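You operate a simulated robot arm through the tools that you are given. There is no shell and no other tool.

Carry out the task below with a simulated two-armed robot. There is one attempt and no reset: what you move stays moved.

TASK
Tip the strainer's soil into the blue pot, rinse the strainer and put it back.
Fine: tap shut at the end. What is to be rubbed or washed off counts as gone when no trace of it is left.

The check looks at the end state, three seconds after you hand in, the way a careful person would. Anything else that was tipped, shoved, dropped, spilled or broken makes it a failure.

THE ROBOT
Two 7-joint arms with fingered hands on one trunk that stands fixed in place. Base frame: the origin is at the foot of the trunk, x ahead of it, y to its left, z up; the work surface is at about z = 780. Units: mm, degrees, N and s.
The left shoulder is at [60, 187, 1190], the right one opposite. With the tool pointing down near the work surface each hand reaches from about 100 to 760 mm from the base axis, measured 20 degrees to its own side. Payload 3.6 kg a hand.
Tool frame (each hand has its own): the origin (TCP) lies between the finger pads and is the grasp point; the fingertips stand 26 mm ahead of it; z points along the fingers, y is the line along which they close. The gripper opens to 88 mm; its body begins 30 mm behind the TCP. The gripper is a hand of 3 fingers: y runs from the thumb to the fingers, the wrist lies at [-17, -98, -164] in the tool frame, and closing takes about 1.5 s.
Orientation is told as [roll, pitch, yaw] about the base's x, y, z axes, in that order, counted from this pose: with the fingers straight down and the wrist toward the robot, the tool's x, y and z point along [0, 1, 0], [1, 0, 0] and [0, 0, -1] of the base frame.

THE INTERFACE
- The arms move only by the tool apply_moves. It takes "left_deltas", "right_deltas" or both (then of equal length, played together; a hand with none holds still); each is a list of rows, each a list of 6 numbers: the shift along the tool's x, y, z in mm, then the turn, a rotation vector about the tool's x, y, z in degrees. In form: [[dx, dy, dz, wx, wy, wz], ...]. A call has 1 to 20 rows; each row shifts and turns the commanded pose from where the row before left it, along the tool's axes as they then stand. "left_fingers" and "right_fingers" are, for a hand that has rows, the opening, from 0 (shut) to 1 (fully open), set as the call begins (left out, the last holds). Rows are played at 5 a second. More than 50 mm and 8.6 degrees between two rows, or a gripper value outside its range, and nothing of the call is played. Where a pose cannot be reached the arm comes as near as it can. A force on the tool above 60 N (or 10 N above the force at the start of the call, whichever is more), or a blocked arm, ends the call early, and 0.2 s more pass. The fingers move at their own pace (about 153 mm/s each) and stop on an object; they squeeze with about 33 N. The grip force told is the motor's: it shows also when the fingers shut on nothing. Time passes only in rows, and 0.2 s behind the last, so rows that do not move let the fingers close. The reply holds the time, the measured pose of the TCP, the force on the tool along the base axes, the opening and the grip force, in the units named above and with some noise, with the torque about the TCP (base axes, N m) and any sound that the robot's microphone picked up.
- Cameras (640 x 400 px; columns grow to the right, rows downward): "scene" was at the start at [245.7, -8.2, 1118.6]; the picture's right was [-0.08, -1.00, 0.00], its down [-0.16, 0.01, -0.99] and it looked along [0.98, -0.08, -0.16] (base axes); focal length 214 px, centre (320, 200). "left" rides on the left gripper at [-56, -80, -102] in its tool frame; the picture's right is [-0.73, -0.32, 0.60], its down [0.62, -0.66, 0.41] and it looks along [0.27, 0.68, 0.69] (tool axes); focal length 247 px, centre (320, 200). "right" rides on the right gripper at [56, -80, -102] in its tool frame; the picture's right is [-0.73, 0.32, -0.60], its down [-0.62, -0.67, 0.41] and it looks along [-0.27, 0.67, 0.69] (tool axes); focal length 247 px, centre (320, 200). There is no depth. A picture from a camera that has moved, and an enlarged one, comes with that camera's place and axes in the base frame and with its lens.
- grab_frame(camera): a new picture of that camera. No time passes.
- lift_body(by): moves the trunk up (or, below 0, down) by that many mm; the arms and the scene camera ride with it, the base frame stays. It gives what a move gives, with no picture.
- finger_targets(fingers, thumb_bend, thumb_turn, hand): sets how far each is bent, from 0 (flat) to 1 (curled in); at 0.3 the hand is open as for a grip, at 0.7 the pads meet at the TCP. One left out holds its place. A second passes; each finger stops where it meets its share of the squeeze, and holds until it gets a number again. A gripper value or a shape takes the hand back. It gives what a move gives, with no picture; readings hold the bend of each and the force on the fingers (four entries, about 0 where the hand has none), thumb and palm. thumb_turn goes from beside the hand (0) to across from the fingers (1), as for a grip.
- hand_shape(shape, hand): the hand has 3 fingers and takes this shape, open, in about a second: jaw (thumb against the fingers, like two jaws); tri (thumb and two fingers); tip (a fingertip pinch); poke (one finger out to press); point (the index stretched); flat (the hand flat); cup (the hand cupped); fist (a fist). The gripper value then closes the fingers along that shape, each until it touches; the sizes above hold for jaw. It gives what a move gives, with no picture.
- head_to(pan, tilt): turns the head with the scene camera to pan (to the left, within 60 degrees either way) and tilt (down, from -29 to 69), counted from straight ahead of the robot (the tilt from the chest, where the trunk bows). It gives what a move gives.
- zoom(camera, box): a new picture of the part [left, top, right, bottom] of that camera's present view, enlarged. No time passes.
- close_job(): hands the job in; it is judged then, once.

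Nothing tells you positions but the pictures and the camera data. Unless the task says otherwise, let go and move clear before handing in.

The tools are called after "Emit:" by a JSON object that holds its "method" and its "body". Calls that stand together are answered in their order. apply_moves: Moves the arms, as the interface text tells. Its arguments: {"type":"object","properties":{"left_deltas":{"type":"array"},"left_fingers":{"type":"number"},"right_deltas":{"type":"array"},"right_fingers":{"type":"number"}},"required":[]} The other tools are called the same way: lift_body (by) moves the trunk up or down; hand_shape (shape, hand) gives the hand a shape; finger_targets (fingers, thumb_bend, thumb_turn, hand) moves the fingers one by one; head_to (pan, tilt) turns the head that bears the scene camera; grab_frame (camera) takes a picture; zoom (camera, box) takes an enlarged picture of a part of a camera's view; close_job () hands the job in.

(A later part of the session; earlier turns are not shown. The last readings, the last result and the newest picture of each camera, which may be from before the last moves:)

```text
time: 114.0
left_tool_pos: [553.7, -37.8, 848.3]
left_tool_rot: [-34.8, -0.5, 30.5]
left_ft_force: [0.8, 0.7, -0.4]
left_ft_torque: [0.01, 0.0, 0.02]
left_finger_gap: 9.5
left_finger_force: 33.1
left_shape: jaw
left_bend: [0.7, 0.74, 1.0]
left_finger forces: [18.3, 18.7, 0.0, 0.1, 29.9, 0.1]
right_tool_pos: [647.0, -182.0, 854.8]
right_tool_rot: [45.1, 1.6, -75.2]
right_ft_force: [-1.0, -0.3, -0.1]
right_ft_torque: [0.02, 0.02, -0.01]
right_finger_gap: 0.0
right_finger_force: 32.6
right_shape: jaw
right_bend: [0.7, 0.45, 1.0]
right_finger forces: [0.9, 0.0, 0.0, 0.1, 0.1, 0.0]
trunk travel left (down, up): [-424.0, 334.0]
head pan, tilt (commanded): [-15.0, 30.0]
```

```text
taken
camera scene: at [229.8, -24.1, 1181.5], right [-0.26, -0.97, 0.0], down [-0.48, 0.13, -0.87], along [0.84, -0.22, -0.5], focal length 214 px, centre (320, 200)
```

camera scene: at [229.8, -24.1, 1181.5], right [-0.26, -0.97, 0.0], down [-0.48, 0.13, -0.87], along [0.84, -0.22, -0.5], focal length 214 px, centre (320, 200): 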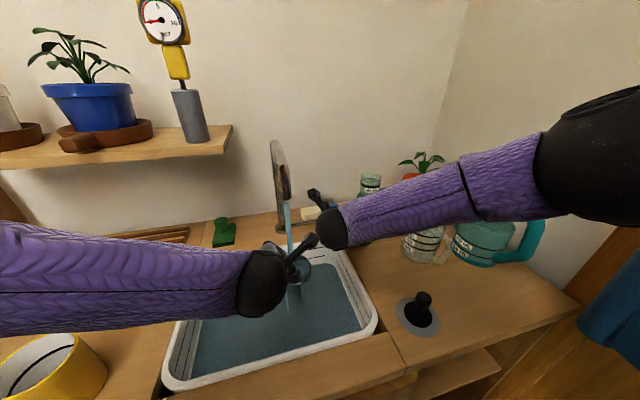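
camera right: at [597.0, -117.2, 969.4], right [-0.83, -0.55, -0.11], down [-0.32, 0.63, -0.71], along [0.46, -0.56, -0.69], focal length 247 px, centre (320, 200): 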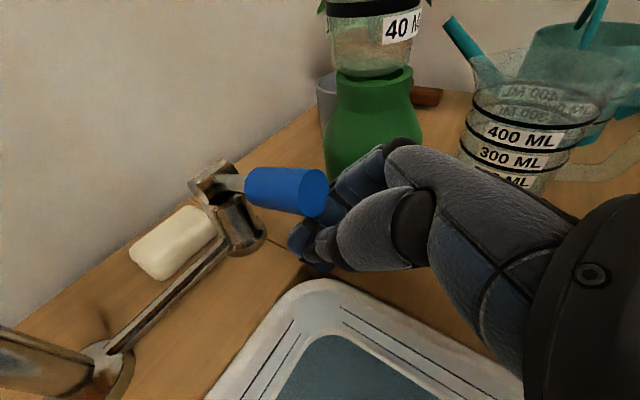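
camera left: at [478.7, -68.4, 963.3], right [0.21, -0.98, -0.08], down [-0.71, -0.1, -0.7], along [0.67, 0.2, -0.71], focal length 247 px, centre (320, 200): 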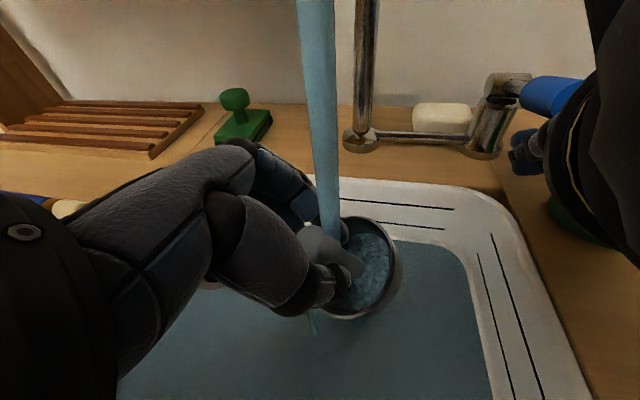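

Well rinsed. I'll take the strainer out of the stream and inspect it.

Emit:
{"method": "apply_moves", "body": {"left_deltas": [[27.4, -7, -19, 0, 0, 0], [27.4, -7, -19, 0, 0, 0], [0, 0, -10, 0, 0, 0], [0, 0, 0, 0, 0, 0], [0, 0, 0, 0, 0, 0]]}}

Emit:
{"method": "zoom", "body": {"camera": "left", "box": [310, 195, 410, 335]}}

Emit:
{"method": "grab_frame", "body": {"camera": "scene"}}

Emit:
{"method": "zoom", "body": {"camera": "scene", "box": [235, 245, 315, 325]}}

```text
time: 115.2
left_tool_pos: [506.4, 16.6, 856.2]
left_tool_rot: [-34.8, -0.4, 30.7]
left_ft_force: [0.1, 0.6, 0.0]
left_ft_torque: [0.02, -0.01, -0.02]
left_finger_gap: 9.8
left_finger_force: 33.1
left_shape: jaw
left_bend: [0.7, 0.74, 1.0]
left_finger forces: [18.7, 18.7, 0.1, 0.0, 29.8, 0.1]
right_tool_pos: [647.0, -182.1, 855.1]
right_tool_rot: [45.2, 1.7, -75.2]
right_ft_force: [-0.5, -1.4, 0.0]
right_ft_torque: [0.0, -0.02, -0.03]
right_finger_gap: 0.1
right_finger_force: 32.9
right_shape: jaw
right_bend: [0.7, 0.45, 1.0]
right_finger forces: [0.8, 0.0, 0.0, 0.0, 0.0, 0.2]
trunk travel left (down, up): [-424.0, 334.0]
head pan, tilt (commanded): [-15.0, 30.0]
```

```text
2.86 times, centred on (360, 265) of left
camera zoom: at [430.5, -12.7, 971.5], right [0.21, -0.98, -0.08], down [-0.71, -0.1, -0.7], along [0.67, 0.2, -0.71], focal length 706 px, centre (206, 14)
```

zoom: 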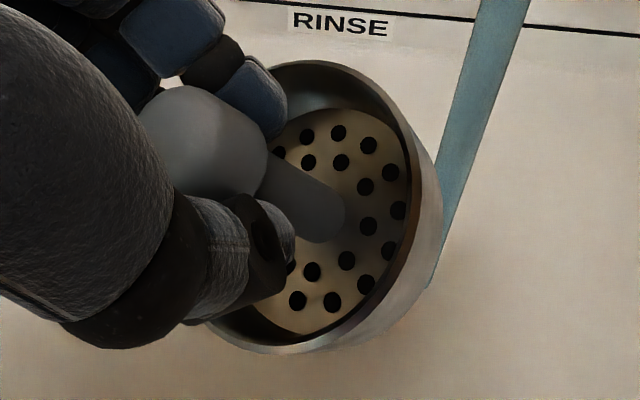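

```text
taken
camera scene: at [229.8, -24.0, 1181.5], right [-0.26, -0.97, 0.0], down [-0.48, 0.13, -0.87], along [0.84, -0.22, -0.5], focal length 214 px, centre (320, 200)
```

scene: 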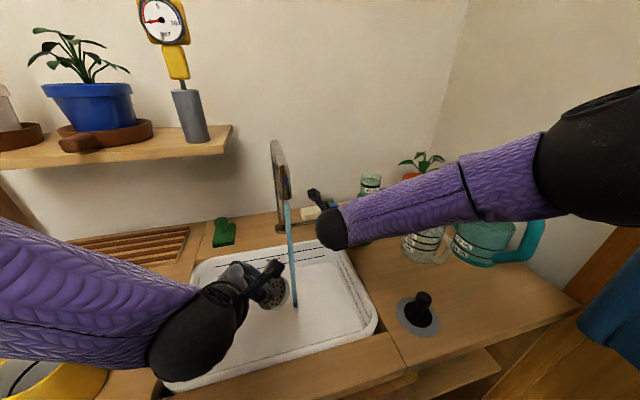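

```text
5.00 times, centred on (275, 285) of scene
camera zoom: at [229.8, -24.0, 1181.5], right [-0.26, -0.97, 0.0], down [-0.48, 0.13, -0.87], along [0.84, -0.22, -0.5], focal length 1072 px, centre (545, -225)
```

zoom: 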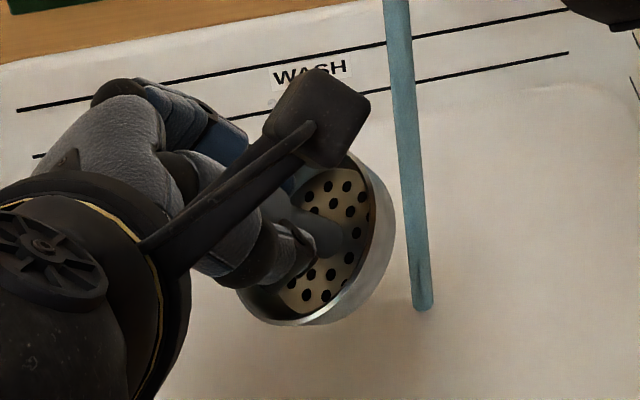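

The basket looks clean; the slight brown tint stays fixed and looks like a wood reflection, which I'll verify in another pose. Now I'll close the tap: first lower the beak to see whether the lever follows.

Emit:
{"method": "apply_moves", "body": {"right_deltas": [[-4.2, 0, 4.2, 0, 0, 0], [-4.2, 0, 4.2, 0, 0, 0], [-4.2, 0, 4.2, 0, 0, 0], [-4.2, 0, 4.2, 0, 0, 0], [-4.2, 0, 4.2, 0, 0, 0]]}}

Emit:
{"method": "grab_frame", "body": {"camera": "right"}}

Emit:
{"method": "grab_frame", "body": {"camera": "scene"}}

```text
time: 116.4
left_tool_pos: [506.0, 16.4, 856.6]
left_tool_rot: [-34.8, -0.5, 30.6]
left_ft_force: [0.4, 0.3, -0.7]
left_ft_torque: [0.01, 0.0, 0.0]
left_finger_gap: 9.6
left_finger_force: 32.8
left_shape: jaw
left_bend: [0.7, 0.74, 1.0]
left_finger forces: [18.8, 18.6, 0.1, 0.0, 29.8, 0.0]
right_tool_pos: [648.4, -180.7, 826.5]
right_tool_rot: [45.3, 1.6, -75.2]
right_ft_force: [0.1, -0.4, 0.7]
right_ft_torque: [0.0, -0.01, 0.02]
right_finger_gap: 0.0
right_finger_force: 32.9
right_shape: jaw
right_bend: [0.7, 0.45, 1.0]
right_finger forces: [0.0, 0.1, 0.0, 0.1, 0.0, 0.0]
trunk travel left (down, up): [-424.0, 334.0]
head pan, tilt (commanded): [-15.0, 30.0]
```

```text
taken
camera right: at [597.1, -116.1, 940.4], right [-0.83, -0.55, -0.11], down [-0.32, 0.63, -0.71], along [0.46, -0.56, -0.69], focal length 247 px, centre (320, 200)
```

right: 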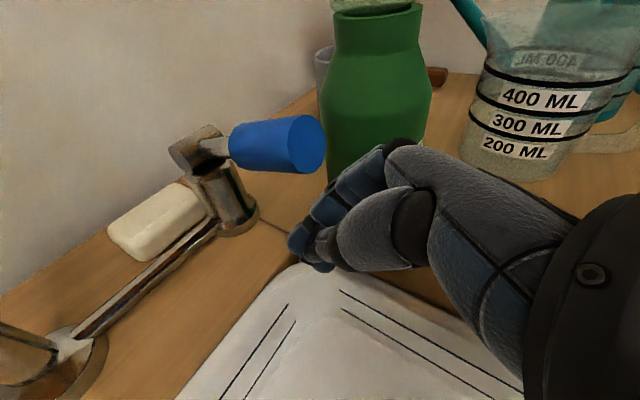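

```text
taken
camera scene: at [229.7, -23.9, 1181.5], right [-0.26, -0.97, 0.0], down [-0.48, 0.13, -0.87], along [0.84, -0.22, -0.5], focal length 214 px, centre (320, 200)
```

scene: 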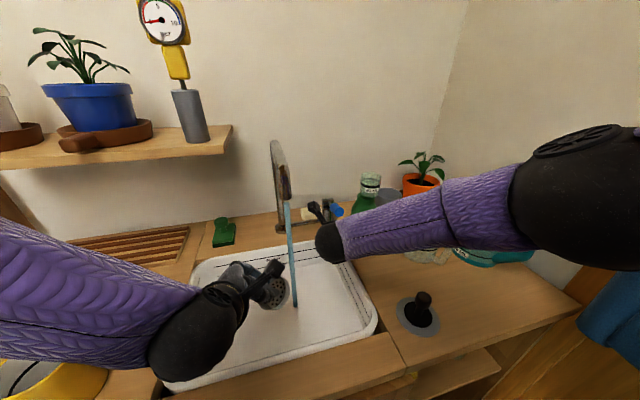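

The lever stays up by itself, so it must be pressed down. I'll retreat, go above the sleeve, and then push down gently.

Emit:
{"method": "apply_moves", "body": {"right_deltas": [[-15.1, -7.3, -15.1, 0, 0, 0], [-15.1, -7.3, -15.1, 0, 0, 0], [25.7, 0, -25.7, 0, 0, 0], [25.7, 0, -25.7, 0, 0, 0], [25.7, 0, -25.7, 0, 0, 0]]}}

Emit:
{"method": "grab_frame", "body": {"camera": "right"}}

```text
time: 117.6
left_tool_pos: [505.5, 17.6, 855.7]
left_tool_rot: [-34.7, -0.5, 30.6]
left_ft_force: [-0.5, -0.6, -0.9]
left_ft_torque: [0.02, 0.01, 0.0]
left_finger_gap: 9.6
left_finger_force: 33.0
left_shape: jaw
left_bend: [0.7, 0.74, 1.0]
left_finger forces: [18.8, 18.7, 0.0, 0.0, 29.9, 0.0]
right_tool_pos: [602.7, -180.5, 937.6]
right_tool_rot: [45.1, 1.7, -75.3]
right_ft_force: [-0.2, -0.4, 0.5]
right_ft_torque: [-0.01, -0.01, -0.03]
right_finger_gap: 0.0
right_finger_force: 33.2
right_shape: jaw
right_bend: [0.7, 0.45, 1.0]
right_finger forces: [0.0, 0.1, 0.0, 0.1, 0.0, 0.0]
trunk travel left (down, up): [-424.0, 334.0]
head pan, tilt (commanded): [-15.0, 30.0]
```

```text
taken
camera right: at [552.5, -115.8, 1050.6], right [-0.83, -0.55, -0.11], down [-0.32, 0.63, -0.71], along [0.46, -0.56, -0.69], focal length 247 px, centre (320, 200)
```

right: 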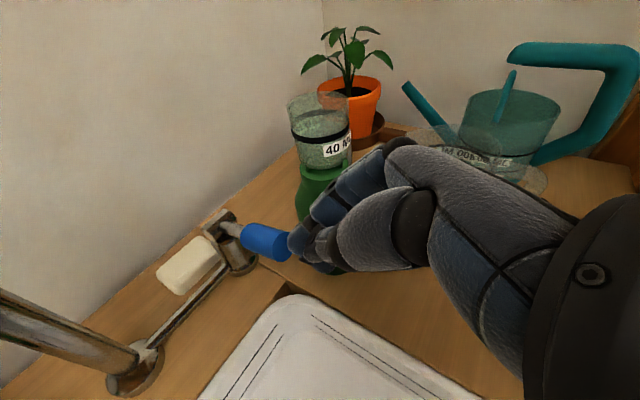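

Now forward over the sleeve, biased slightly left to stay clear of the bottle.

Emit:
{"method": "apply_moves", "body": {"right_deltas": [[14, 3.6, 14, 0, 0, 0], [14, 3.6, 14, 0, 0, 0], [14, 3.6, 14, 0, 0, 0]]}}

Emit:
{"method": "grab_frame", "body": {"camera": "right"}}

Emit:
{"method": "zoom", "body": {"camera": "right", "box": [200, 60, 460, 290]}}

Emit:
{"method": "zoom", "body": {"camera": "scene", "box": [240, 120, 400, 250]}}

```text
time: 118.4
left_tool_pos: [504.9, 17.8, 856.6]
left_tool_rot: [-34.7, -0.3, 30.6]
left_ft_force: [0.1, -0.5, -0.8]
left_ft_torque: [-0.02, 0.01, 0.0]
left_finger_gap: 9.9
left_finger_force: 33.1
left_shape: jaw
left_bend: [0.7, 0.74, 1.0]
left_finger forces: [18.7, 18.7, 0.1, 0.0, 29.9, 0.0]
right_tool_pos: [664.4, -178.0, 936.4]
right_tool_rot: [45.1, 1.7, -75.2]
right_ft_force: [0.2, -0.5, 0.1]
right_ft_torque: [0.01, 0.0, 0.02]
right_finger_gap: 0.1
right_finger_force: 33.0
right_shape: jaw
right_bend: [0.7, 0.45, 1.0]
right_finger forces: [0.0, 0.1, 0.1, 0.0, 0.1, 0.0]
trunk travel left (down, up): [-424.0, 334.0]
head pan, tilt (commanded): [-15.0, 30.0]
```

```text
taken
camera right: at [613.1, -111.1, 1049.7], right [-0.83, -0.55, -0.11], down [-0.32, 0.63, -0.71], along [0.46, -0.56, -0.69], focal length 247 px, centre (320, 200)
```

right: 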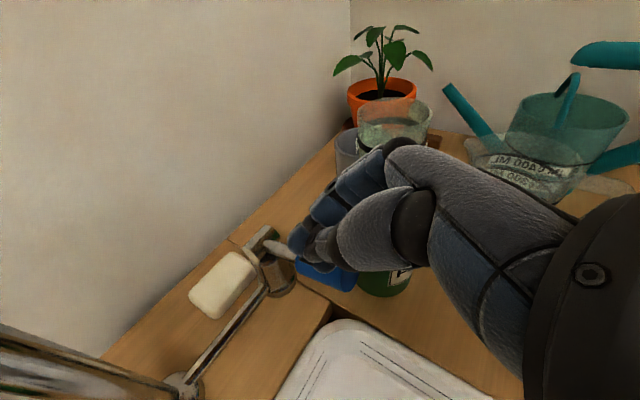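

```text
1.74 times, centred on (330, 175) of right
camera zoom: at [613.1, -111.1, 1049.7], right [-0.83, -0.55, -0.11], down [-0.32, 0.63, -0.71], along [0.46, -0.56, -0.69], focal length 430 px, centre (303, 244)
```

zoom: 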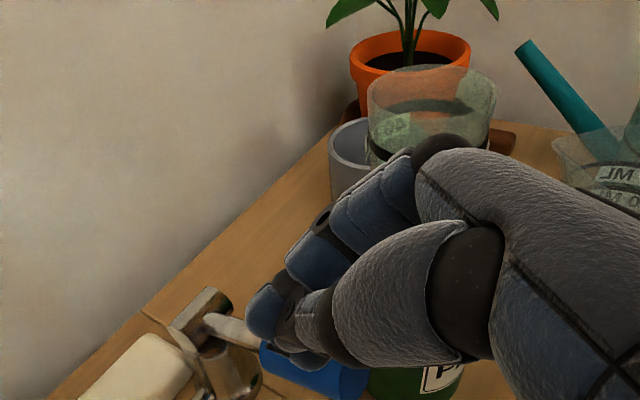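

```text
3.08 times, centred on (320, 185) of scene
camera zoom: at [229.9, -23.8, 1181.4], right [-0.26, -0.97, 0.0], down [-0.48, 0.13, -0.87], along [0.84, -0.22, -0.5], focal length 660 px, centre (320, 246)
```

zoom: 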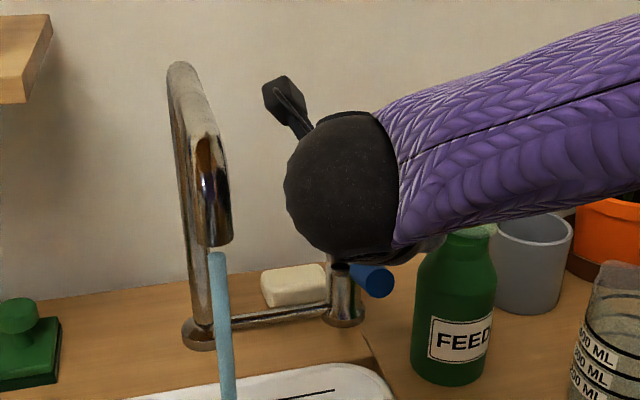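

The beak sits above the blue sleeve with no contact on the bottle. I'll press down in small steps.

Emit:
{"method": "apply_moves", "body": {"right_deltas": [[-3.54, 0, 3.54, 0, 0, 0], [-3.54, 0, 3.54, 0, 0, 0], [-3.54, 0, 3.54, 0, 0, 0], [-3.54, 0, 3.54, 0, 0, 0], [-3.54, 0, 3.54, 0, 0, 0]]}}

Emit:
{"method": "grab_frame", "body": {"camera": "right"}}

Emit:
{"method": "zoom", "body": {"camera": "scene", "box": [240, 120, 400, 250]}}

```text
time: 119.6
left_tool_pos: [504.7, 17.3, 856.0]
left_tool_rot: [-34.7, -0.5, 30.5]
left_ft_force: [0.5, -0.6, -1.1]
left_ft_torque: [0.04, 0.0, -0.02]
left_finger_gap: 9.2
left_finger_force: 33.1
left_shape: jaw
left_bend: [0.7, 0.74, 1.0]
left_finger forces: [18.7, 18.6, 0.0, 0.0, 29.9, 0.1]
right_tool_pos: [663.3, -176.4, 910.9]
right_tool_rot: [45.2, 1.7, -75.3]
right_ft_force: [0.2, -0.4, 0.5]
right_ft_torque: [0.0, -0.04, -0.02]
right_finger_gap: 0.0
right_finger_force: 33.2
right_shape: jaw
right_bend: [0.7, 0.45, 1.0]
right_finger forces: [0.0, 0.3, 0.0, 0.0, 0.0, 0.0]
trunk travel left (down, up): [-424.0, 334.0]
head pan, tilt (commanded): [-15.0, 30.0]
```

```text
taken
camera right: at [612.1, -111.0, 1024.5], right [-0.83, -0.55, -0.11], down [-0.32, 0.63, -0.71], along [0.46, -0.56, -0.69], focal length 247 px, centre (320, 200)
```

right: 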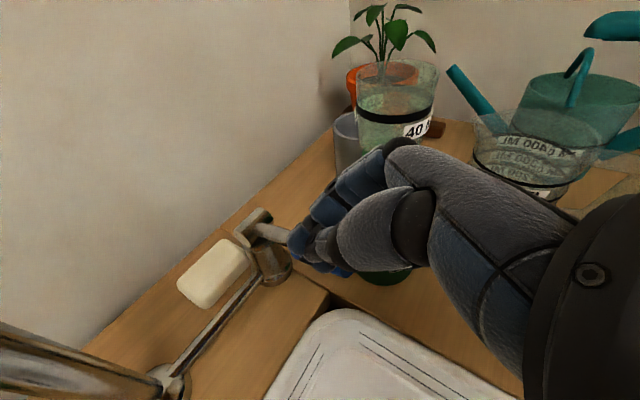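

```text
3.08 times, centred on (320, 185) of scene
camera zoom: at [229.7, -24.0, 1181.5], right [-0.26, -0.97, 0.0], down [-0.48, 0.13, -0.87], along [0.84, -0.22, -0.5], focal length 660 px, centre (320, 246)
```

zoom: 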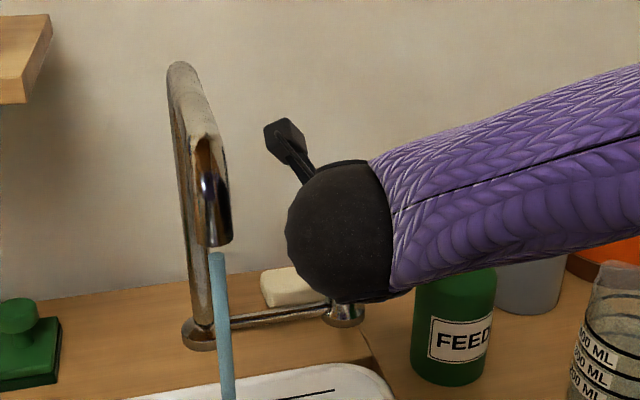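

A light contact begins on the lower finger, consistent with the sleeve. I'll continue pressing down.

Emit:
{"method": "apply_moves", "body": {"right_deltas": [[-3.54, 0, 3.54, 0, 0, 0], [-3.54, 0, 3.54, 0, 0, 0], [-3.54, 0, 3.54, 0, 0, 0]]}}

Emit:
{"method": "grab_frame", "body": {"camera": "scene"}}

Emit:
{"method": "grab_frame", "body": {"camera": "left"}}

```text
time: 120.4
left_tool_pos: [505.5, 16.5, 857.0]
left_tool_rot: [-34.7, -0.4, 30.7]
left_ft_force: [-0.3, 0.4, 0.0]
left_ft_torque: [-0.01, 0.0, 0.01]
left_finger_gap: 9.9
left_finger_force: 32.8
left_shape: jaw
left_bend: [0.7, 0.74, 1.0]
left_finger forces: [18.6, 18.7, 0.1, 0.0, 29.9, 0.0]
right_tool_pos: [662.5, -176.1, 895.8]
right_tool_rot: [45.0, 1.7, -75.2]
right_ft_force: [0.3, -1.4, -0.8]
right_ft_torque: [0.01, 0.01, 0.01]
right_finger_gap: 0.0
right_finger_force: 32.6
right_shape: jaw
right_bend: [0.7, 0.45, 1.0]
right_finger forces: [0.0, 0.2, 0.0, 0.0, 0.0, 0.1]
trunk travel left (down, up): [-424.0, 334.0]
head pan, tilt (commanded): [-15.0, 30.0]
```

```text
taken
camera scene: at [229.7, -24.0, 1181.5], right [-0.26, -0.97, 0.0], down [-0.48, 0.13, -0.87], along [0.84, -0.22, -0.5], focal length 214 px, centre (320, 200)
```

scene: 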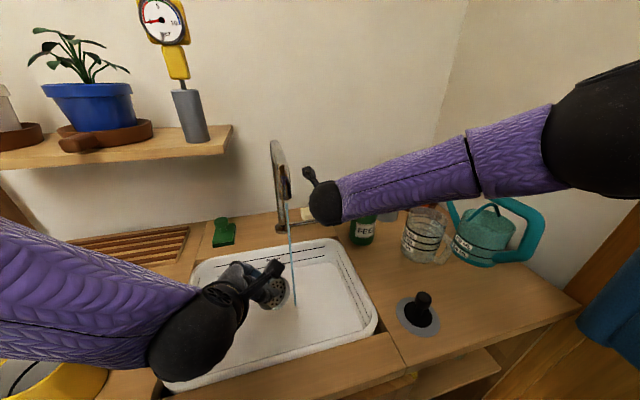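

```text
taken
camera left: at [430.5, -12.9, 971.4], right [0.21, -0.98, -0.08], down [-0.71, -0.1, -0.7], along [0.67, 0.2, -0.71], focal length 247 px, centre (320, 200)
```

left: 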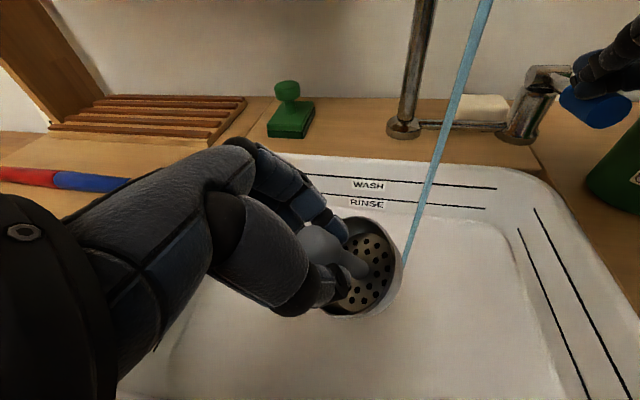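

The flow is thinner now. A few more millimetres down.

Emit:
{"method": "apply_moves", "body": {"right_deltas": [[-3.54, 0, 3.54, 0, 0, 0], [-3.54, 0, 3.54, 0, 0, 0]]}}

Emit:
{"method": "grab_frame", "body": {"camera": "left"}}

Emit:
{"method": "zoom", "body": {"camera": "scene", "box": [240, 120, 400, 320]}}

```text
time: 121.0
left_tool_pos: [505.3, 16.6, 855.9]
left_tool_rot: [-34.8, -0.5, 30.7]
left_ft_force: [0.3, 0.2, -0.1]
left_ft_torque: [-0.01, 0.0, -0.02]
left_finger_gap: 10.1
left_finger_force: 33.2
left_shape: jaw
left_bend: [0.7, 0.74, 1.0]
left_finger forces: [18.7, 18.7, 0.0, 0.0, 29.9, 0.0]
right_tool_pos: [663.3, -175.5, 887.5]
right_tool_rot: [45.2, 1.7, -75.1]
right_ft_force: [0.7, 0.2, 1.8]
right_ft_torque: [-0.03, 0.01, -0.01]
right_finger_gap: 0.0
right_finger_force: 32.8
right_shape: jaw
right_bend: [0.7, 0.45, 1.0]
right_finger forces: [0.0, 1.6, 0.0, 0.1, 0.0, 0.0]
trunk travel left (down, up): [-424.0, 334.0]
head pan, tilt (commanded): [-15.0, 30.0]
```

```text
taken
camera left: at [430.3, -12.8, 971.6], right [0.21, -0.98, -0.08], down [-0.71, -0.1, -0.7], along [0.67, 0.2, -0.71], focal length 247 px, centre (320, 200)
```

left: 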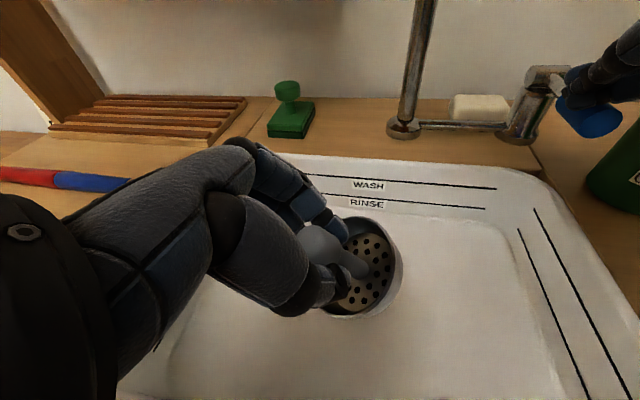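

```text
2.00 times, centred on (320, 220) of scene
camera zoom: at [229.5, -23.9, 1181.6], right [-0.26, -0.97, 0.0], down [-0.48, 0.13, -0.87], along [0.84, -0.22, -0.5], focal length 429 px, centre (320, 160)
```

zoom: 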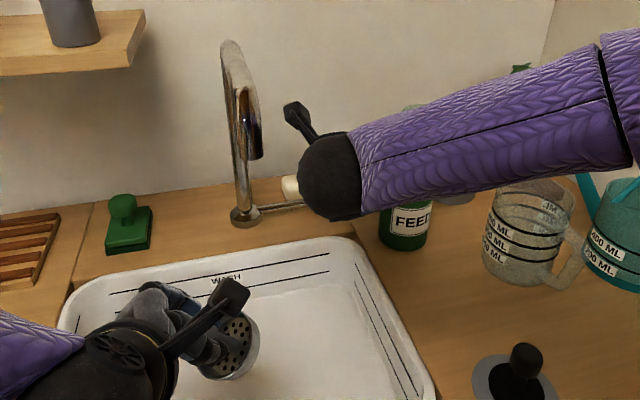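

The water has stopped. I'll press a touch more to make sure the lever is at its closed stop, then check the strainer before moving on.

Emit:
{"method": "apply_moves", "body": {"right_deltas": [[-2.1, 0, 2.1, 0, 0, 0], [-2.1, 0, 2.1, 0, 0, 0]]}}

Emit:
{"method": "zoom", "body": {"camera": "left", "box": [480, 40, 640, 160]}}

```text
time: 121.6
left_tool_pos: [502.6, 17.4, 857.7]
left_tool_rot: [-34.7, -0.5, 30.6]
left_ft_force: [-0.2, 0.8, -0.8]
left_ft_torque: [0.0, 0.02, 0.0]
left_finger_gap: 9.8
left_finger_force: 33.0
left_shape: jaw
left_bend: [0.7, 0.74, 1.0]
left_finger forces: [18.8, 18.7, 0.0, 0.0, 29.9, 0.1]
right_tool_pos: [663.9, -176.4, 885.4]
right_tool_rot: [45.7, 1.5, -75.1]
right_ft_force: [-1.2, -0.2, 23.4]
right_ft_torque: [-0.26, -0.03, 0.0]
right_finger_gap: 0.1
right_finger_force: 32.8
right_shape: jaw
right_bend: [0.7, 0.45, 1.0]
right_finger forces: [0.1, 22.3, 0.1, 0.0, 0.0, 0.0]
trunk travel left (down, up): [-424.0, 334.0]
head pan, tilt (commanded): [-15.0, 30.0]
```

```text
3.33 times, centred on (560, 100) of left
camera zoom: at [428.7, -12.5, 972.7], right [0.21, -0.98, -0.07], down [-0.71, -0.1, -0.7], along [0.67, 0.2, -0.71], focal length 823 px, centre (-480, 533)
```

zoom: 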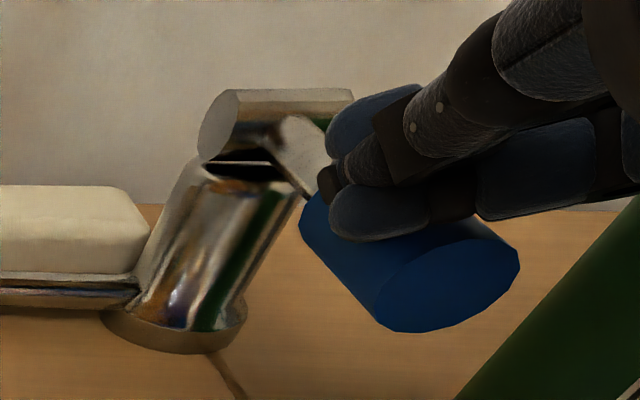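

The lever is against its stop (23 N), so the tap is shut. I'll lift the right hand off and retract it.

Emit:
{"method": "apply_moves", "body": {"right_deltas": [[3.54, 0, -3.54, 0, 0, 0], [12, 0, -12, 0, 0, 0], [18, 0, -18, 0, 0, 0], [-15, -8, -15, 0, 0, 0], [-15, -8, -15, 0, 0, 0], [-15, -6, -15, 0, 0, 0], [20, 0, -28, 0, 0, 0], [20, 0, -28, 0, 0, 0], [20, 0, -28, 0, 0, 0], [20, 0, -28, 0, 0, 0]]}}

Emit:
{"method": "grab_frame", "body": {"camera": "scene"}}

Emit:
{"method": "zoom", "body": {"camera": "scene", "box": [220, 120, 400, 320]}}

```text
time: 123.8
left_tool_pos: [504.8, 17.2, 855.7]
left_tool_rot: [-34.8, -0.3, 30.6]
left_ft_force: [0.5, -0.6, -0.5]
left_ft_torque: [0.03, 0.01, 0.02]
left_finger_gap: 9.8
left_finger_force: 33.4
left_shape: jaw
left_bend: [0.7, 0.74, 1.0]
left_finger forces: [18.7, 18.7, 0.1, 0.0, 29.9, 0.1]
right_tool_pos: [574.7, -181.1, 1064.3]
right_tool_rot: [45.1, 1.7, -75.0]
right_ft_force: [0.1, 0.3, -0.1]
right_ft_torque: [0.03, -0.02, 0.0]
right_finger_gap: 0.1
right_finger_force: 33.2
right_shape: jaw
right_bend: [0.7, 0.45, 1.0]
right_finger forces: [0.1, 0.0, 0.1, 0.0, 0.0, 0.0]
trunk travel left (down, up): [-424.0, 334.0]
head pan, tilt (commanded): [-15.0, 30.0]
```

```text
taken
camera scene: at [229.4, -24.0, 1181.5], right [-0.26, -0.97, 0.0], down [-0.48, 0.13, -0.87], along [0.84, -0.22, -0.5], focal length 214 px, centre (320, 200)
```

scene: 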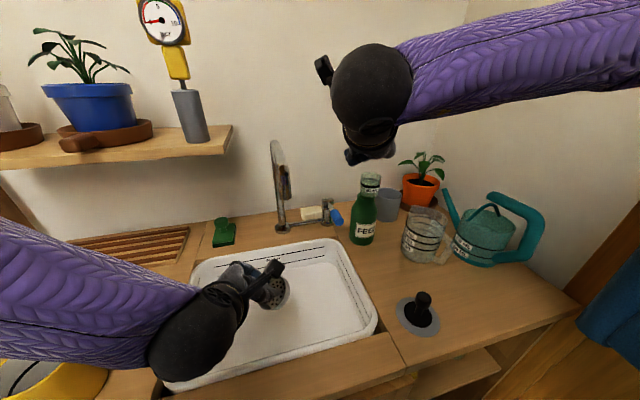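

```text
2.00 times, centred on (310, 220) of scene
camera zoom: at [229.4, -24.0, 1181.5], right [-0.26, -0.97, 0.0], down [-0.48, 0.13, -0.87], along [0.84, -0.22, -0.5], focal length 429 px, centre (340, 160)
```

zoom: 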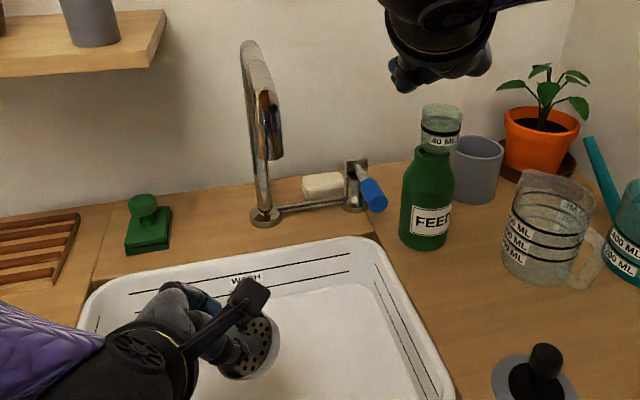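

The tap is shut and nothing else moved. I'll turn the strainer upright and inspect inside again, to see if the brown tint changes with orientation (reflection) or not (dirt).

Emit:
{"method": "apply_moves", "body": {"left_deltas": [[0, 0, -10, 0, 8, 0], [0, 0, -10, 0, 8, 0], [0, 0, -10, 0, 8, 0], [0, 0, -10, 0, 8, 0], [0, 0, 0, 0, 2.7, 0], [0, 0, 0, 0, 0, 0]]}}

Emit:
{"method": "zoom", "body": {"camera": "left", "box": [310, 195, 410, 335]}}

Emit:
{"method": "zoom", "body": {"camera": "scene", "box": [180, 220, 300, 330]}}

```text
time: 125.2
left_tool_pos: [497.0, 29.0, 892.9]
left_tool_rot: [0.0, -0.3, 30.6]
left_ft_force: [0.1, 0.7, -0.8]
left_ft_torque: [-0.01, -0.06, 0.0]
left_finger_gap: 9.5
left_finger_force: 33.3
left_shape: jaw
left_bend: [0.7, 0.74, 1.0]
left_finger forces: [19.4, 18.6, 0.0, 0.0, 29.8, 0.0]
right_tool_pos: [575.1, -181.2, 1063.1]
right_tool_rot: [45.2, 1.7, -75.2]
right_ft_force: [0.6, 0.4, -0.5]
right_ft_torque: [0.02, 0.03, 0.01]
right_finger_gap: 0.0
right_finger_force: 32.9
right_shape: jaw
right_bend: [0.7, 0.45, 1.0]
right_finger forces: [0.1, 0.0, 0.0, 0.0, 0.0, 0.0]
trunk travel left (down, up): [-424.0, 334.0]
head pan, tilt (commanded): [-15.0, 30.0]
```

```text
2.86 times, centred on (360, 265) of left
camera zoom: at [456.6, -58.5, 993.9], right [0.1, -0.79, -0.6], down [-0.89, 0.2, -0.41], along [0.45, 0.58, -0.68], focal length 706 px, centre (206, 14)
```

zoom: 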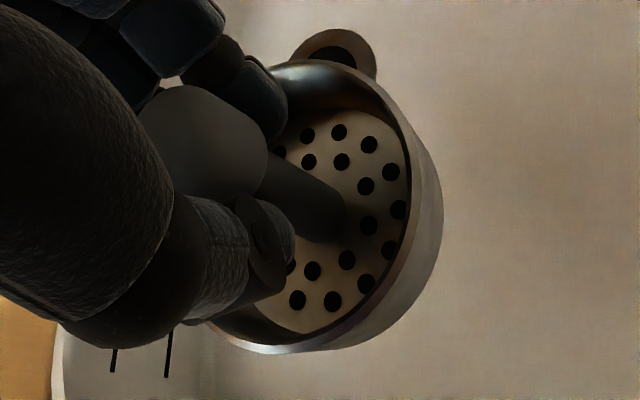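

```text
3.64 times, centred on (240, 275) of scene
camera zoom: at [229.7, -24.1, 1181.5], right [-0.26, -0.97, 0.0], down [-0.48, 0.13, -0.87], along [0.84, -0.22, -0.5], focal length 780 px, centre (611, -73)
```

zoom: 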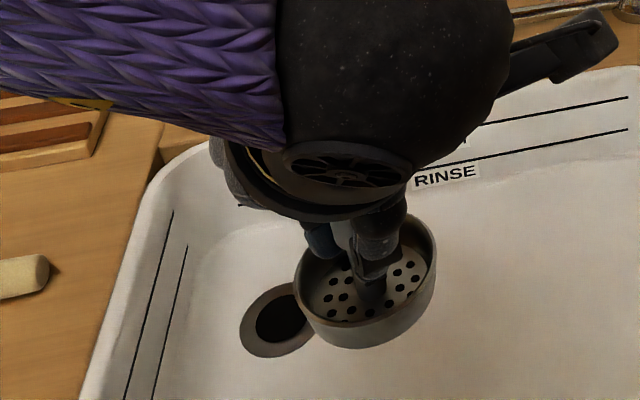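

The tint changed to grey with the new orientation, so it was only a reflection; the strainer is clean. I'll turn back to yaw 0 and go over its original spot at (489.6, 106.9).

Emit:
{"method": "apply_moves", "body": {"left_deltas": [[0, 0, 0, 0, 0, 7.65], [0, 0, 0, 0, 0, 7.65], [0, 0, 0, 0, 0, 7.65], [0, 0, 0, 0, 0, 7.65], [39, -3.7, 0, 0, 0, 0], [39, -3.7, 0, 0, 0, 0], [0, 0, 25, 0, 0, 0], [0, 0, 25, 0, 0, 0], [0, 0, 25, 0, 0, 0]]}}

Emit:
{"method": "head_to", "body": {"pan": 15, "tilt": 40}}

Emit:
{"method": "grab_frame", "body": {"camera": "scene"}}

Emit:
{"method": "grab_frame", "body": {"camera": "left"}}

```text
time: 127.2
left_tool_pos: [488.6, 107.4, 816.9]
left_tool_rot: [0.1, -0.4, 0.0]
left_ft_force: [-1.4, -0.6, 0.4]
left_ft_torque: [-0.02, -0.02, 0.0]
left_finger_gap: 9.8
left_finger_force: 32.9
left_shape: jaw
left_bend: [0.7, 0.74, 1.0]
left_finger forces: [19.7, 18.7, 0.0, 0.1, 29.8, 0.0]
right_tool_pos: [574.8, -181.2, 1063.3]
right_tool_rot: [45.1, 1.7, -75.2]
right_ft_force: [-0.2, -0.7, 0.7]
right_ft_torque: [0.0, 0.0, 0.03]
right_finger_gap: 0.0
right_finger_force: 33.0
right_shape: jaw
right_bend: [0.7, 0.45, 1.0]
right_finger forces: [0.1, 0.0, 0.1, 0.1, 0.0, 0.0]
trunk travel left (down, up): [-424.0, 334.0]
head pan, tilt (commanded): [-15.0, 30.0]
```

```text
time: 128.1
left_tool_pos: [490.2, 107.0, 818.0]
left_tool_rot: [0.0, -0.2, 0.1]
left_ft_force: [-0.5, 0.0, -0.4]
left_ft_torque: [0.0, -0.01, 0.02]
left_finger_gap: 9.9
left_finger_force: 32.3
left_shape: jaw
left_bend: [0.7, 0.74, 1.0]
left_finger forces: [19.6, 18.6, 0.1, 0.0, 29.7, 0.1]
right_tool_pos: [575.1, -179.9, 1064.0]
right_tool_rot: [45.2, 1.7, -75.2]
right_ft_force: [0.8, 0.5, -0.8]
right_ft_torque: [-0.01, 0.0, -0.03]
right_finger_gap: 0.1
right_finger_force: 32.7
right_shape: jaw
right_bend: [0.7, 0.45, 1.0]
right_finger forces: [0.1, 0.1, 0.0, 0.1, 0.0, 0.1]
trunk travel left (down, up): [-424.0, 334.0]
head pan, tilt (commanded): [15.0, 40.0]
```

```text
taken
camera scene: at [224.5, 21.3, 1166.2], right [0.26, -0.97, 0.0], down [-0.62, -0.17, -0.77], along [0.74, 0.2, -0.64], focal length 214 px, centre (320, 200)
```

scene: 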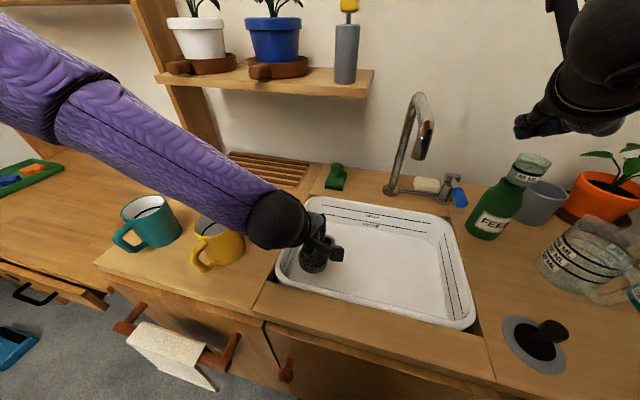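

```text
taken
camera left: at [409.0, 51.8, 918.8], right [-0.31, -0.73, -0.6], down [-0.66, 0.62, -0.41], along [0.68, 0.27, -0.68], focal length 247 px, centre (320, 200)
```

left: 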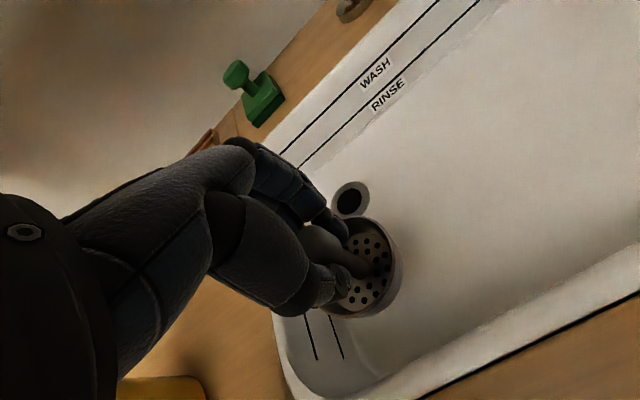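

Everything is in place: mugs, brush, tap. I'll lower the strainer onto the basin floor, the last part in small steps while watching the force.

Emit:
{"method": "apply_moves", "body": {"left_deltas": [[0, 0, 20, 0, 0, 0], [0, 0, 20, 0, 0, 0], [0, 0, 19, 0, 0, 0]]}}

Emit:
{"method": "apply_moves", "body": {"left_deltas": [[0, 0, 2, 0, 0, 0], [0, 0, 2, 0, 0, 0]]}}

```text
time: 128.9
left_tool_pos: [490.4, 106.9, 758.2]
left_tool_rot: [0.2, -0.3, 0.0]
left_ft_force: [0.0, -0.8, 0.5]
left_ft_torque: [-0.02, 0.01, 0.04]
left_finger_gap: 9.6
left_finger_force: 32.7
left_shape: jaw
left_bend: [0.7, 0.74, 1.0]
left_finger forces: [19.7, 18.8, 0.0, 0.0, 29.9, 0.0]
right_tool_pos: [576.8, -182.3, 1063.5]
right_tool_rot: [45.2, 1.7, -75.2]
right_ft_force: [0.3, 0.4, 0.1]
right_ft_torque: [-0.01, -0.03, 0.0]
right_finger_gap: 0.0
right_finger_force: 32.7
right_shape: jaw
right_bend: [0.7, 0.45, 1.0]
right_finger forces: [0.1, 0.0, 0.0, 0.0, 0.1, 0.0]
trunk travel left (down, up): [-424.0, 334.0]
head pan, tilt (commanded): [15.0, 40.0]
```

```text
time: 129.5
left_tool_pos: [489.7, 107.3, 752.2]
left_tool_rot: [0.2, -0.3, 0.0]
left_ft_force: [-0.2, 0.1, -0.2]
left_ft_torque: [0.0, 0.0, -0.03]
left_finger_gap: 9.7
left_finger_force: 32.9
left_shape: jaw
left_bend: [0.7, 0.74, 1.0]
left_finger forces: [19.8, 18.8, 0.0, 0.1, 29.8, 0.0]
right_tool_pos: [575.5, -181.4, 1064.2]
right_tool_rot: [45.2, 1.7, -75.2]
right_ft_force: [-0.4, 0.6, 0.2]
right_ft_torque: [0.0, 0.01, 0.04]
right_finger_gap: 0.0
right_finger_force: 33.9
right_shape: jaw
right_bend: [0.7, 0.45, 1.0]
right_finger forces: [0.1, 0.1, 0.1, 0.1, 0.1, 0.0]
trunk travel left (down, up): [-424.0, 334.0]
head pan, tilt (commanded): [15.0, 40.0]
```

At the grasp height with no contact force yet; I'll go on in 1 mm steps until the floor is felt.

Emit:
{"method": "apply_moves", "body": {"left_deltas": [[0, 0, 1, 0, 0, 0], [0, 0, 1, 0, 0, 0]]}}

Emit:
{"method": "zoom", "body": {"camera": "left", "box": [280, 170, 440, 350]}}

```text
time: 130.1
left_tool_pos: [489.2, 107.1, 752.6]
left_tool_rot: [0.1, -0.5, 0.1]
left_ft_force: [-0.4, 0.5, 0.9]
left_ft_torque: [0.0, -0.03, 0.04]
left_finger_gap: 9.7
left_finger_force: 33.2
left_shape: jaw
left_bend: [0.7, 0.74, 1.0]
left_finger forces: [20.1, 19.2, 0.0, 0.0, 30.9, 0.0]
right_tool_pos: [575.0, -181.5, 1064.7]
right_tool_rot: [45.2, 1.8, -75.2]
right_ft_force: [0.1, -0.1, 0.3]
right_ft_torque: [0.01, -0.02, -0.03]
right_finger_gap: 0.0
right_finger_force: 33.3
right_shape: jaw
right_bend: [0.7, 0.45, 1.0]
right_finger forces: [0.1, 0.1, 0.1, 0.0, 0.0, 0.0]
trunk travel left (down, up): [-424.0, 334.0]
head pan, tilt (commanded): [15.0, 40.0]
```

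```text
2.22 times, centred on (360, 260) of left
camera zoom: at [409.7, 52.2, 854.3], right [-0.31, -0.73, -0.6], down [-0.66, 0.62, -0.41], along [0.68, 0.27, -0.68], focal length 549 px, centre (231, 67)
```

zoom: 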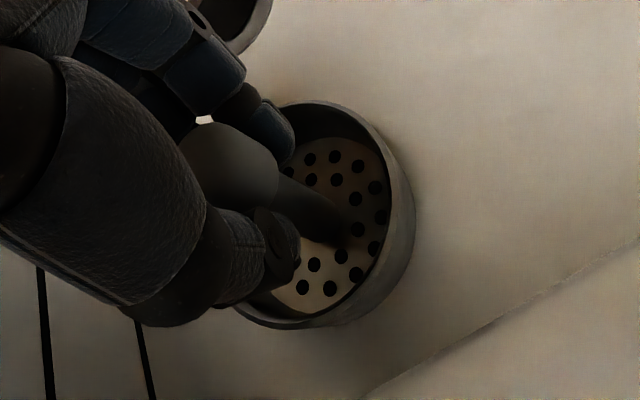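

It rests on the floor now (position no longer drops). I'll release the knob by opening to the same width as at the grasp.

Emit:
{"method": "apply_moves", "body": {"left_deltas": [[0, 0, 0, 0, 0, 0], [0, 0, 0, 0, 0, 0], [0, 0, 0, 0, 0, 0], [0, 0, 0, 0, 0, 0], [0, 0, 0, 0, 0, 0], [0, 0, 0, 0, 0, 0]], "left_fingers": 0.62}}

Emit:
{"method": "zoom", "body": {"camera": "left", "box": [250, 150, 450, 350]}}

```text
time: 131.5
left_tool_pos: [489.0, 107.9, 752.8]
left_tool_rot: [0.2, -0.3, 0.1]
left_ft_force: [0.4, 0.9, 0.3]
left_ft_torque: [0.0, -0.03, 0.01]
left_finger_gap: 53.9
left_finger_force: 0.2
left_shape: jaw
left_bend: [0.38, 0.62, 1.0]
left_finger forces: [0.1, 0.1, 0.1, 0.0, 0.1, 0.0]
right_tool_pos: [575.0, -181.5, 1063.6]
right_tool_rot: [45.2, 1.8, -75.3]
right_ft_force: [0.5, 0.3, -0.3]
right_ft_torque: [-0.01, 0.01, 0.04]
right_finger_gap: 0.0
right_finger_force: 33.0
right_shape: jaw
right_bend: [0.7, 0.45, 1.0]
right_finger forces: [0.1, 0.0, 0.0, 0.0, 0.0, 0.1]
trunk travel left (down, up): [-424.0, 334.0]
head pan, tilt (commanded): [15.0, 40.0]
```

```text
2.00 times, centred on (350, 250) of left
camera zoom: at [409.6, 52.4, 854.0], right [-0.31, -0.73, -0.6], down [-0.66, 0.62, -0.41], along [0.68, 0.27, -0.68], focal length 494 px, centre (260, 100)
```

zoom: 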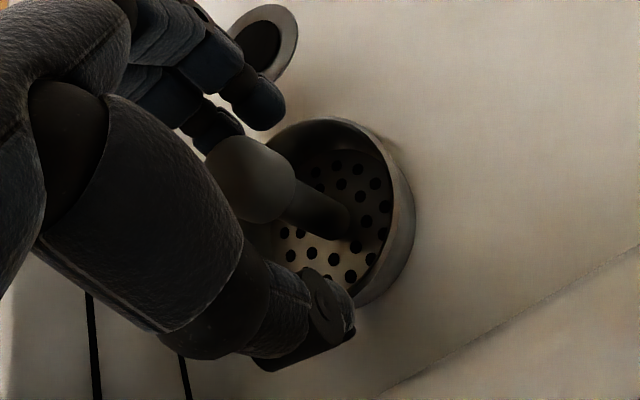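

Released and standing upright. I'll raise the left hand straight up and look at the strainer.

Emit:
{"method": "apply_moves", "body": {"left_deltas": [[0, 0, -15, 0, 0, 0], [0, 0, -25, 0, 0, 0], [0, 0, -35, 0, 0, 0], [0, 0, -40, 0, 0, 0], [0, 0, -40, 0, 0, 0], [0, 0, -40, 0, 0, 0]]}}

Emit:
{"method": "grab_frame", "body": {"camera": "left"}}

Emit:
{"method": "zoom", "body": {"camera": "left", "box": [340, 180, 480, 340]}}

Emit:
{"method": "grab_frame", "body": {"camera": "scene"}}

```text
time: 132.9
left_tool_pos: [487.3, 107.5, 946.7]
left_tool_rot: [0.2, -0.3, 0.1]
left_ft_force: [0.5, -0.7, -0.3]
left_ft_torque: [0.01, 0.0, 0.0]
left_finger_gap: 54.3
left_finger_force: 0.1
left_shape: jaw
left_bend: [0.38, 0.62, 1.0]
left_finger forces: [0.0, 0.0, 0.0, 0.0, 0.0, 0.1]
right_tool_pos: [575.7, -181.5, 1063.9]
right_tool_rot: [45.1, 1.7, -75.1]
right_ft_force: [0.3, 0.5, 0.3]
right_ft_torque: [-0.02, 0.0, 0.02]
right_finger_gap: 0.0
right_finger_force: 33.0
right_shape: jaw
right_bend: [0.7, 0.45, 1.0]
right_finger forces: [0.0, 0.1, 0.0, 0.1, 0.0, 0.0]
trunk travel left (down, up): [-424.0, 334.0]
head pan, tilt (commanded): [15.0, 40.0]
```

```text
taken
camera left: at [408.4, 51.6, 1048.8], right [-0.31, -0.73, -0.6], down [-0.66, 0.62, -0.41], along [0.68, 0.27, -0.68], focal length 247 px, centre (320, 200)
```

left: 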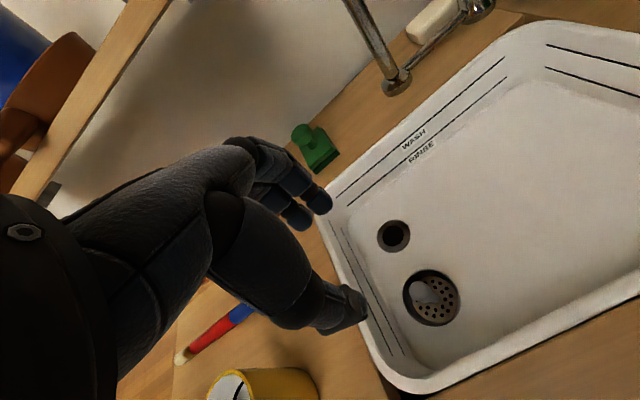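

```text
2.50 times, centred on (410, 260) of left
camera zoom: at [408.4, 51.6, 1048.8], right [-0.31, -0.73, -0.6], down [-0.66, 0.62, -0.41], along [0.68, 0.27, -0.68], focal length 617 px, centre (95, 50)
```

zoom: 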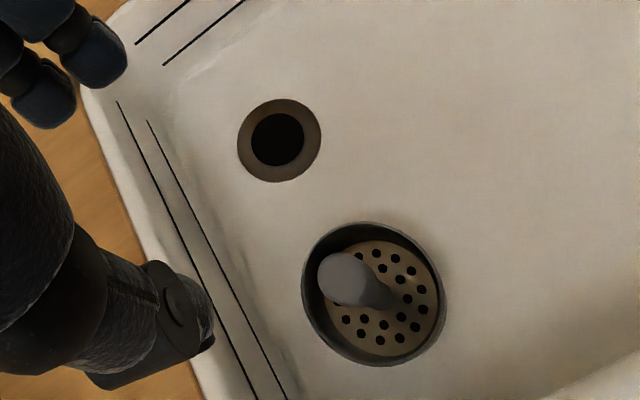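

```text
taken
camera scene: at [224.2, 21.4, 1166.2], right [0.26, -0.97, 0.0], down [-0.62, -0.17, -0.77], along [0.74, 0.2, -0.64], focal length 214 px, centre (320, 200)
```

scene: 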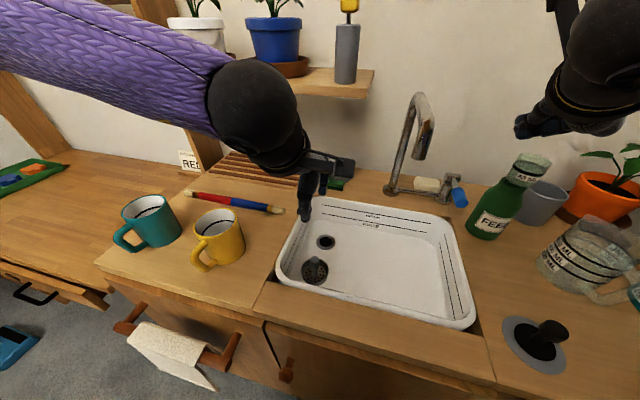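

The strainer is back in its place. I'll check it and the sink closely for any trace of soil, especially where the fingers held the knob.

Emit:
{"method": "zoom", "body": {"camera": "scene", "box": [290, 225, 350, 295]}}

Emit:
{"method": "zoom", "body": {"camera": "left", "box": [395, 260, 470, 335]}}

Emit:
{"method": "zoom", "body": {"camera": "scene", "box": [260, 180, 490, 340]}}

Emit:
{"method": "zoom", "body": {"camera": "scene", "box": [380, 80, 560, 250]}}

```text
5.71 times, centred on (320, 260) of scene
camera zoom: at [224.2, 21.4, 1166.2], right [0.26, -0.97, 0.0], down [-0.62, -0.17, -0.77], along [0.74, 0.2, -0.64], focal length 1226 px, centre (320, -143)
```

zoom: 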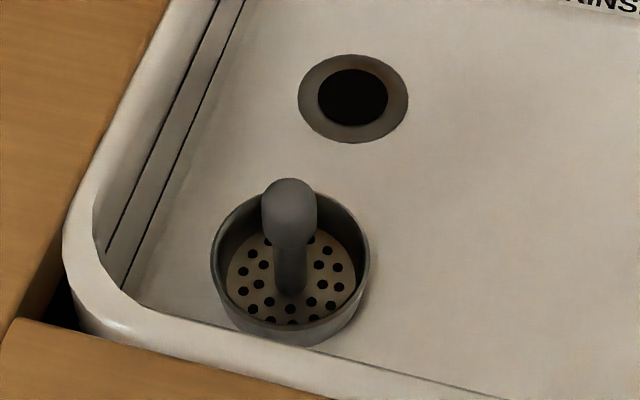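

```text
5.33 times, centred on (432, 298) of left
camera zoom: at [408.4, 51.6, 1048.8], right [-0.31, -0.73, -0.6], down [-0.66, 0.62, -0.41], along [0.68, 0.27, -0.68], focal length 1317 px, centre (-280, -320)
```

zoom: 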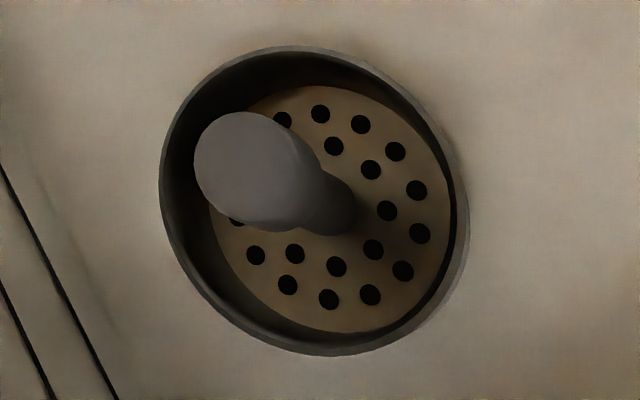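

```text
2.50 times, centred on (375, 260) of scene
camera zoom: at [224.2, 21.4, 1166.2], right [0.26, -0.97, 0.0], down [-0.62, -0.17, -0.77], along [0.74, 0.2, -0.64], focal length 536 px, centre (182, 50)
```

zoom: 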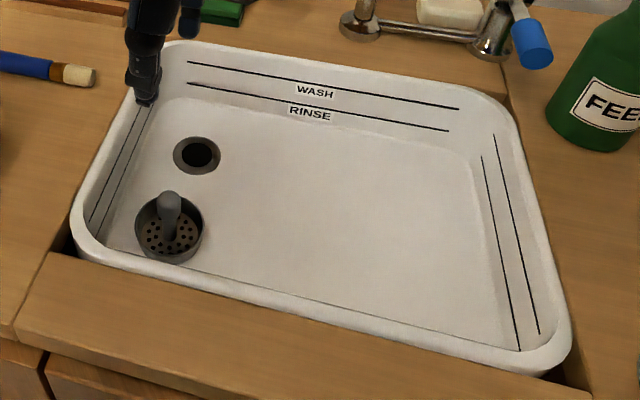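

```text
2.35 times, centred on (470, 165) of scene
camera zoom: at [224.2, 21.4, 1166.2], right [0.26, -0.97, 0.0], down [-0.62, -0.17, -0.77], along [0.74, 0.2, -0.64], focal length 505 px, centre (-33, 282)
```

zoom: 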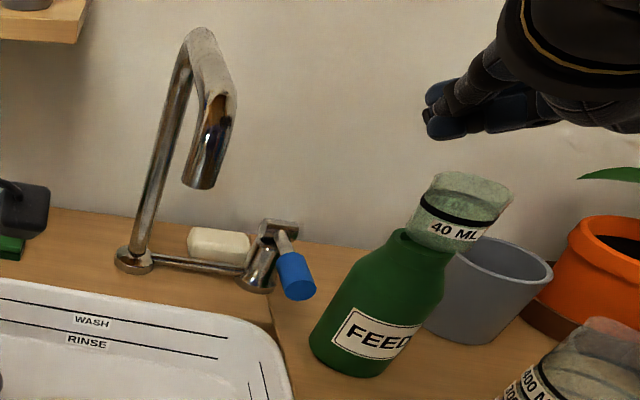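

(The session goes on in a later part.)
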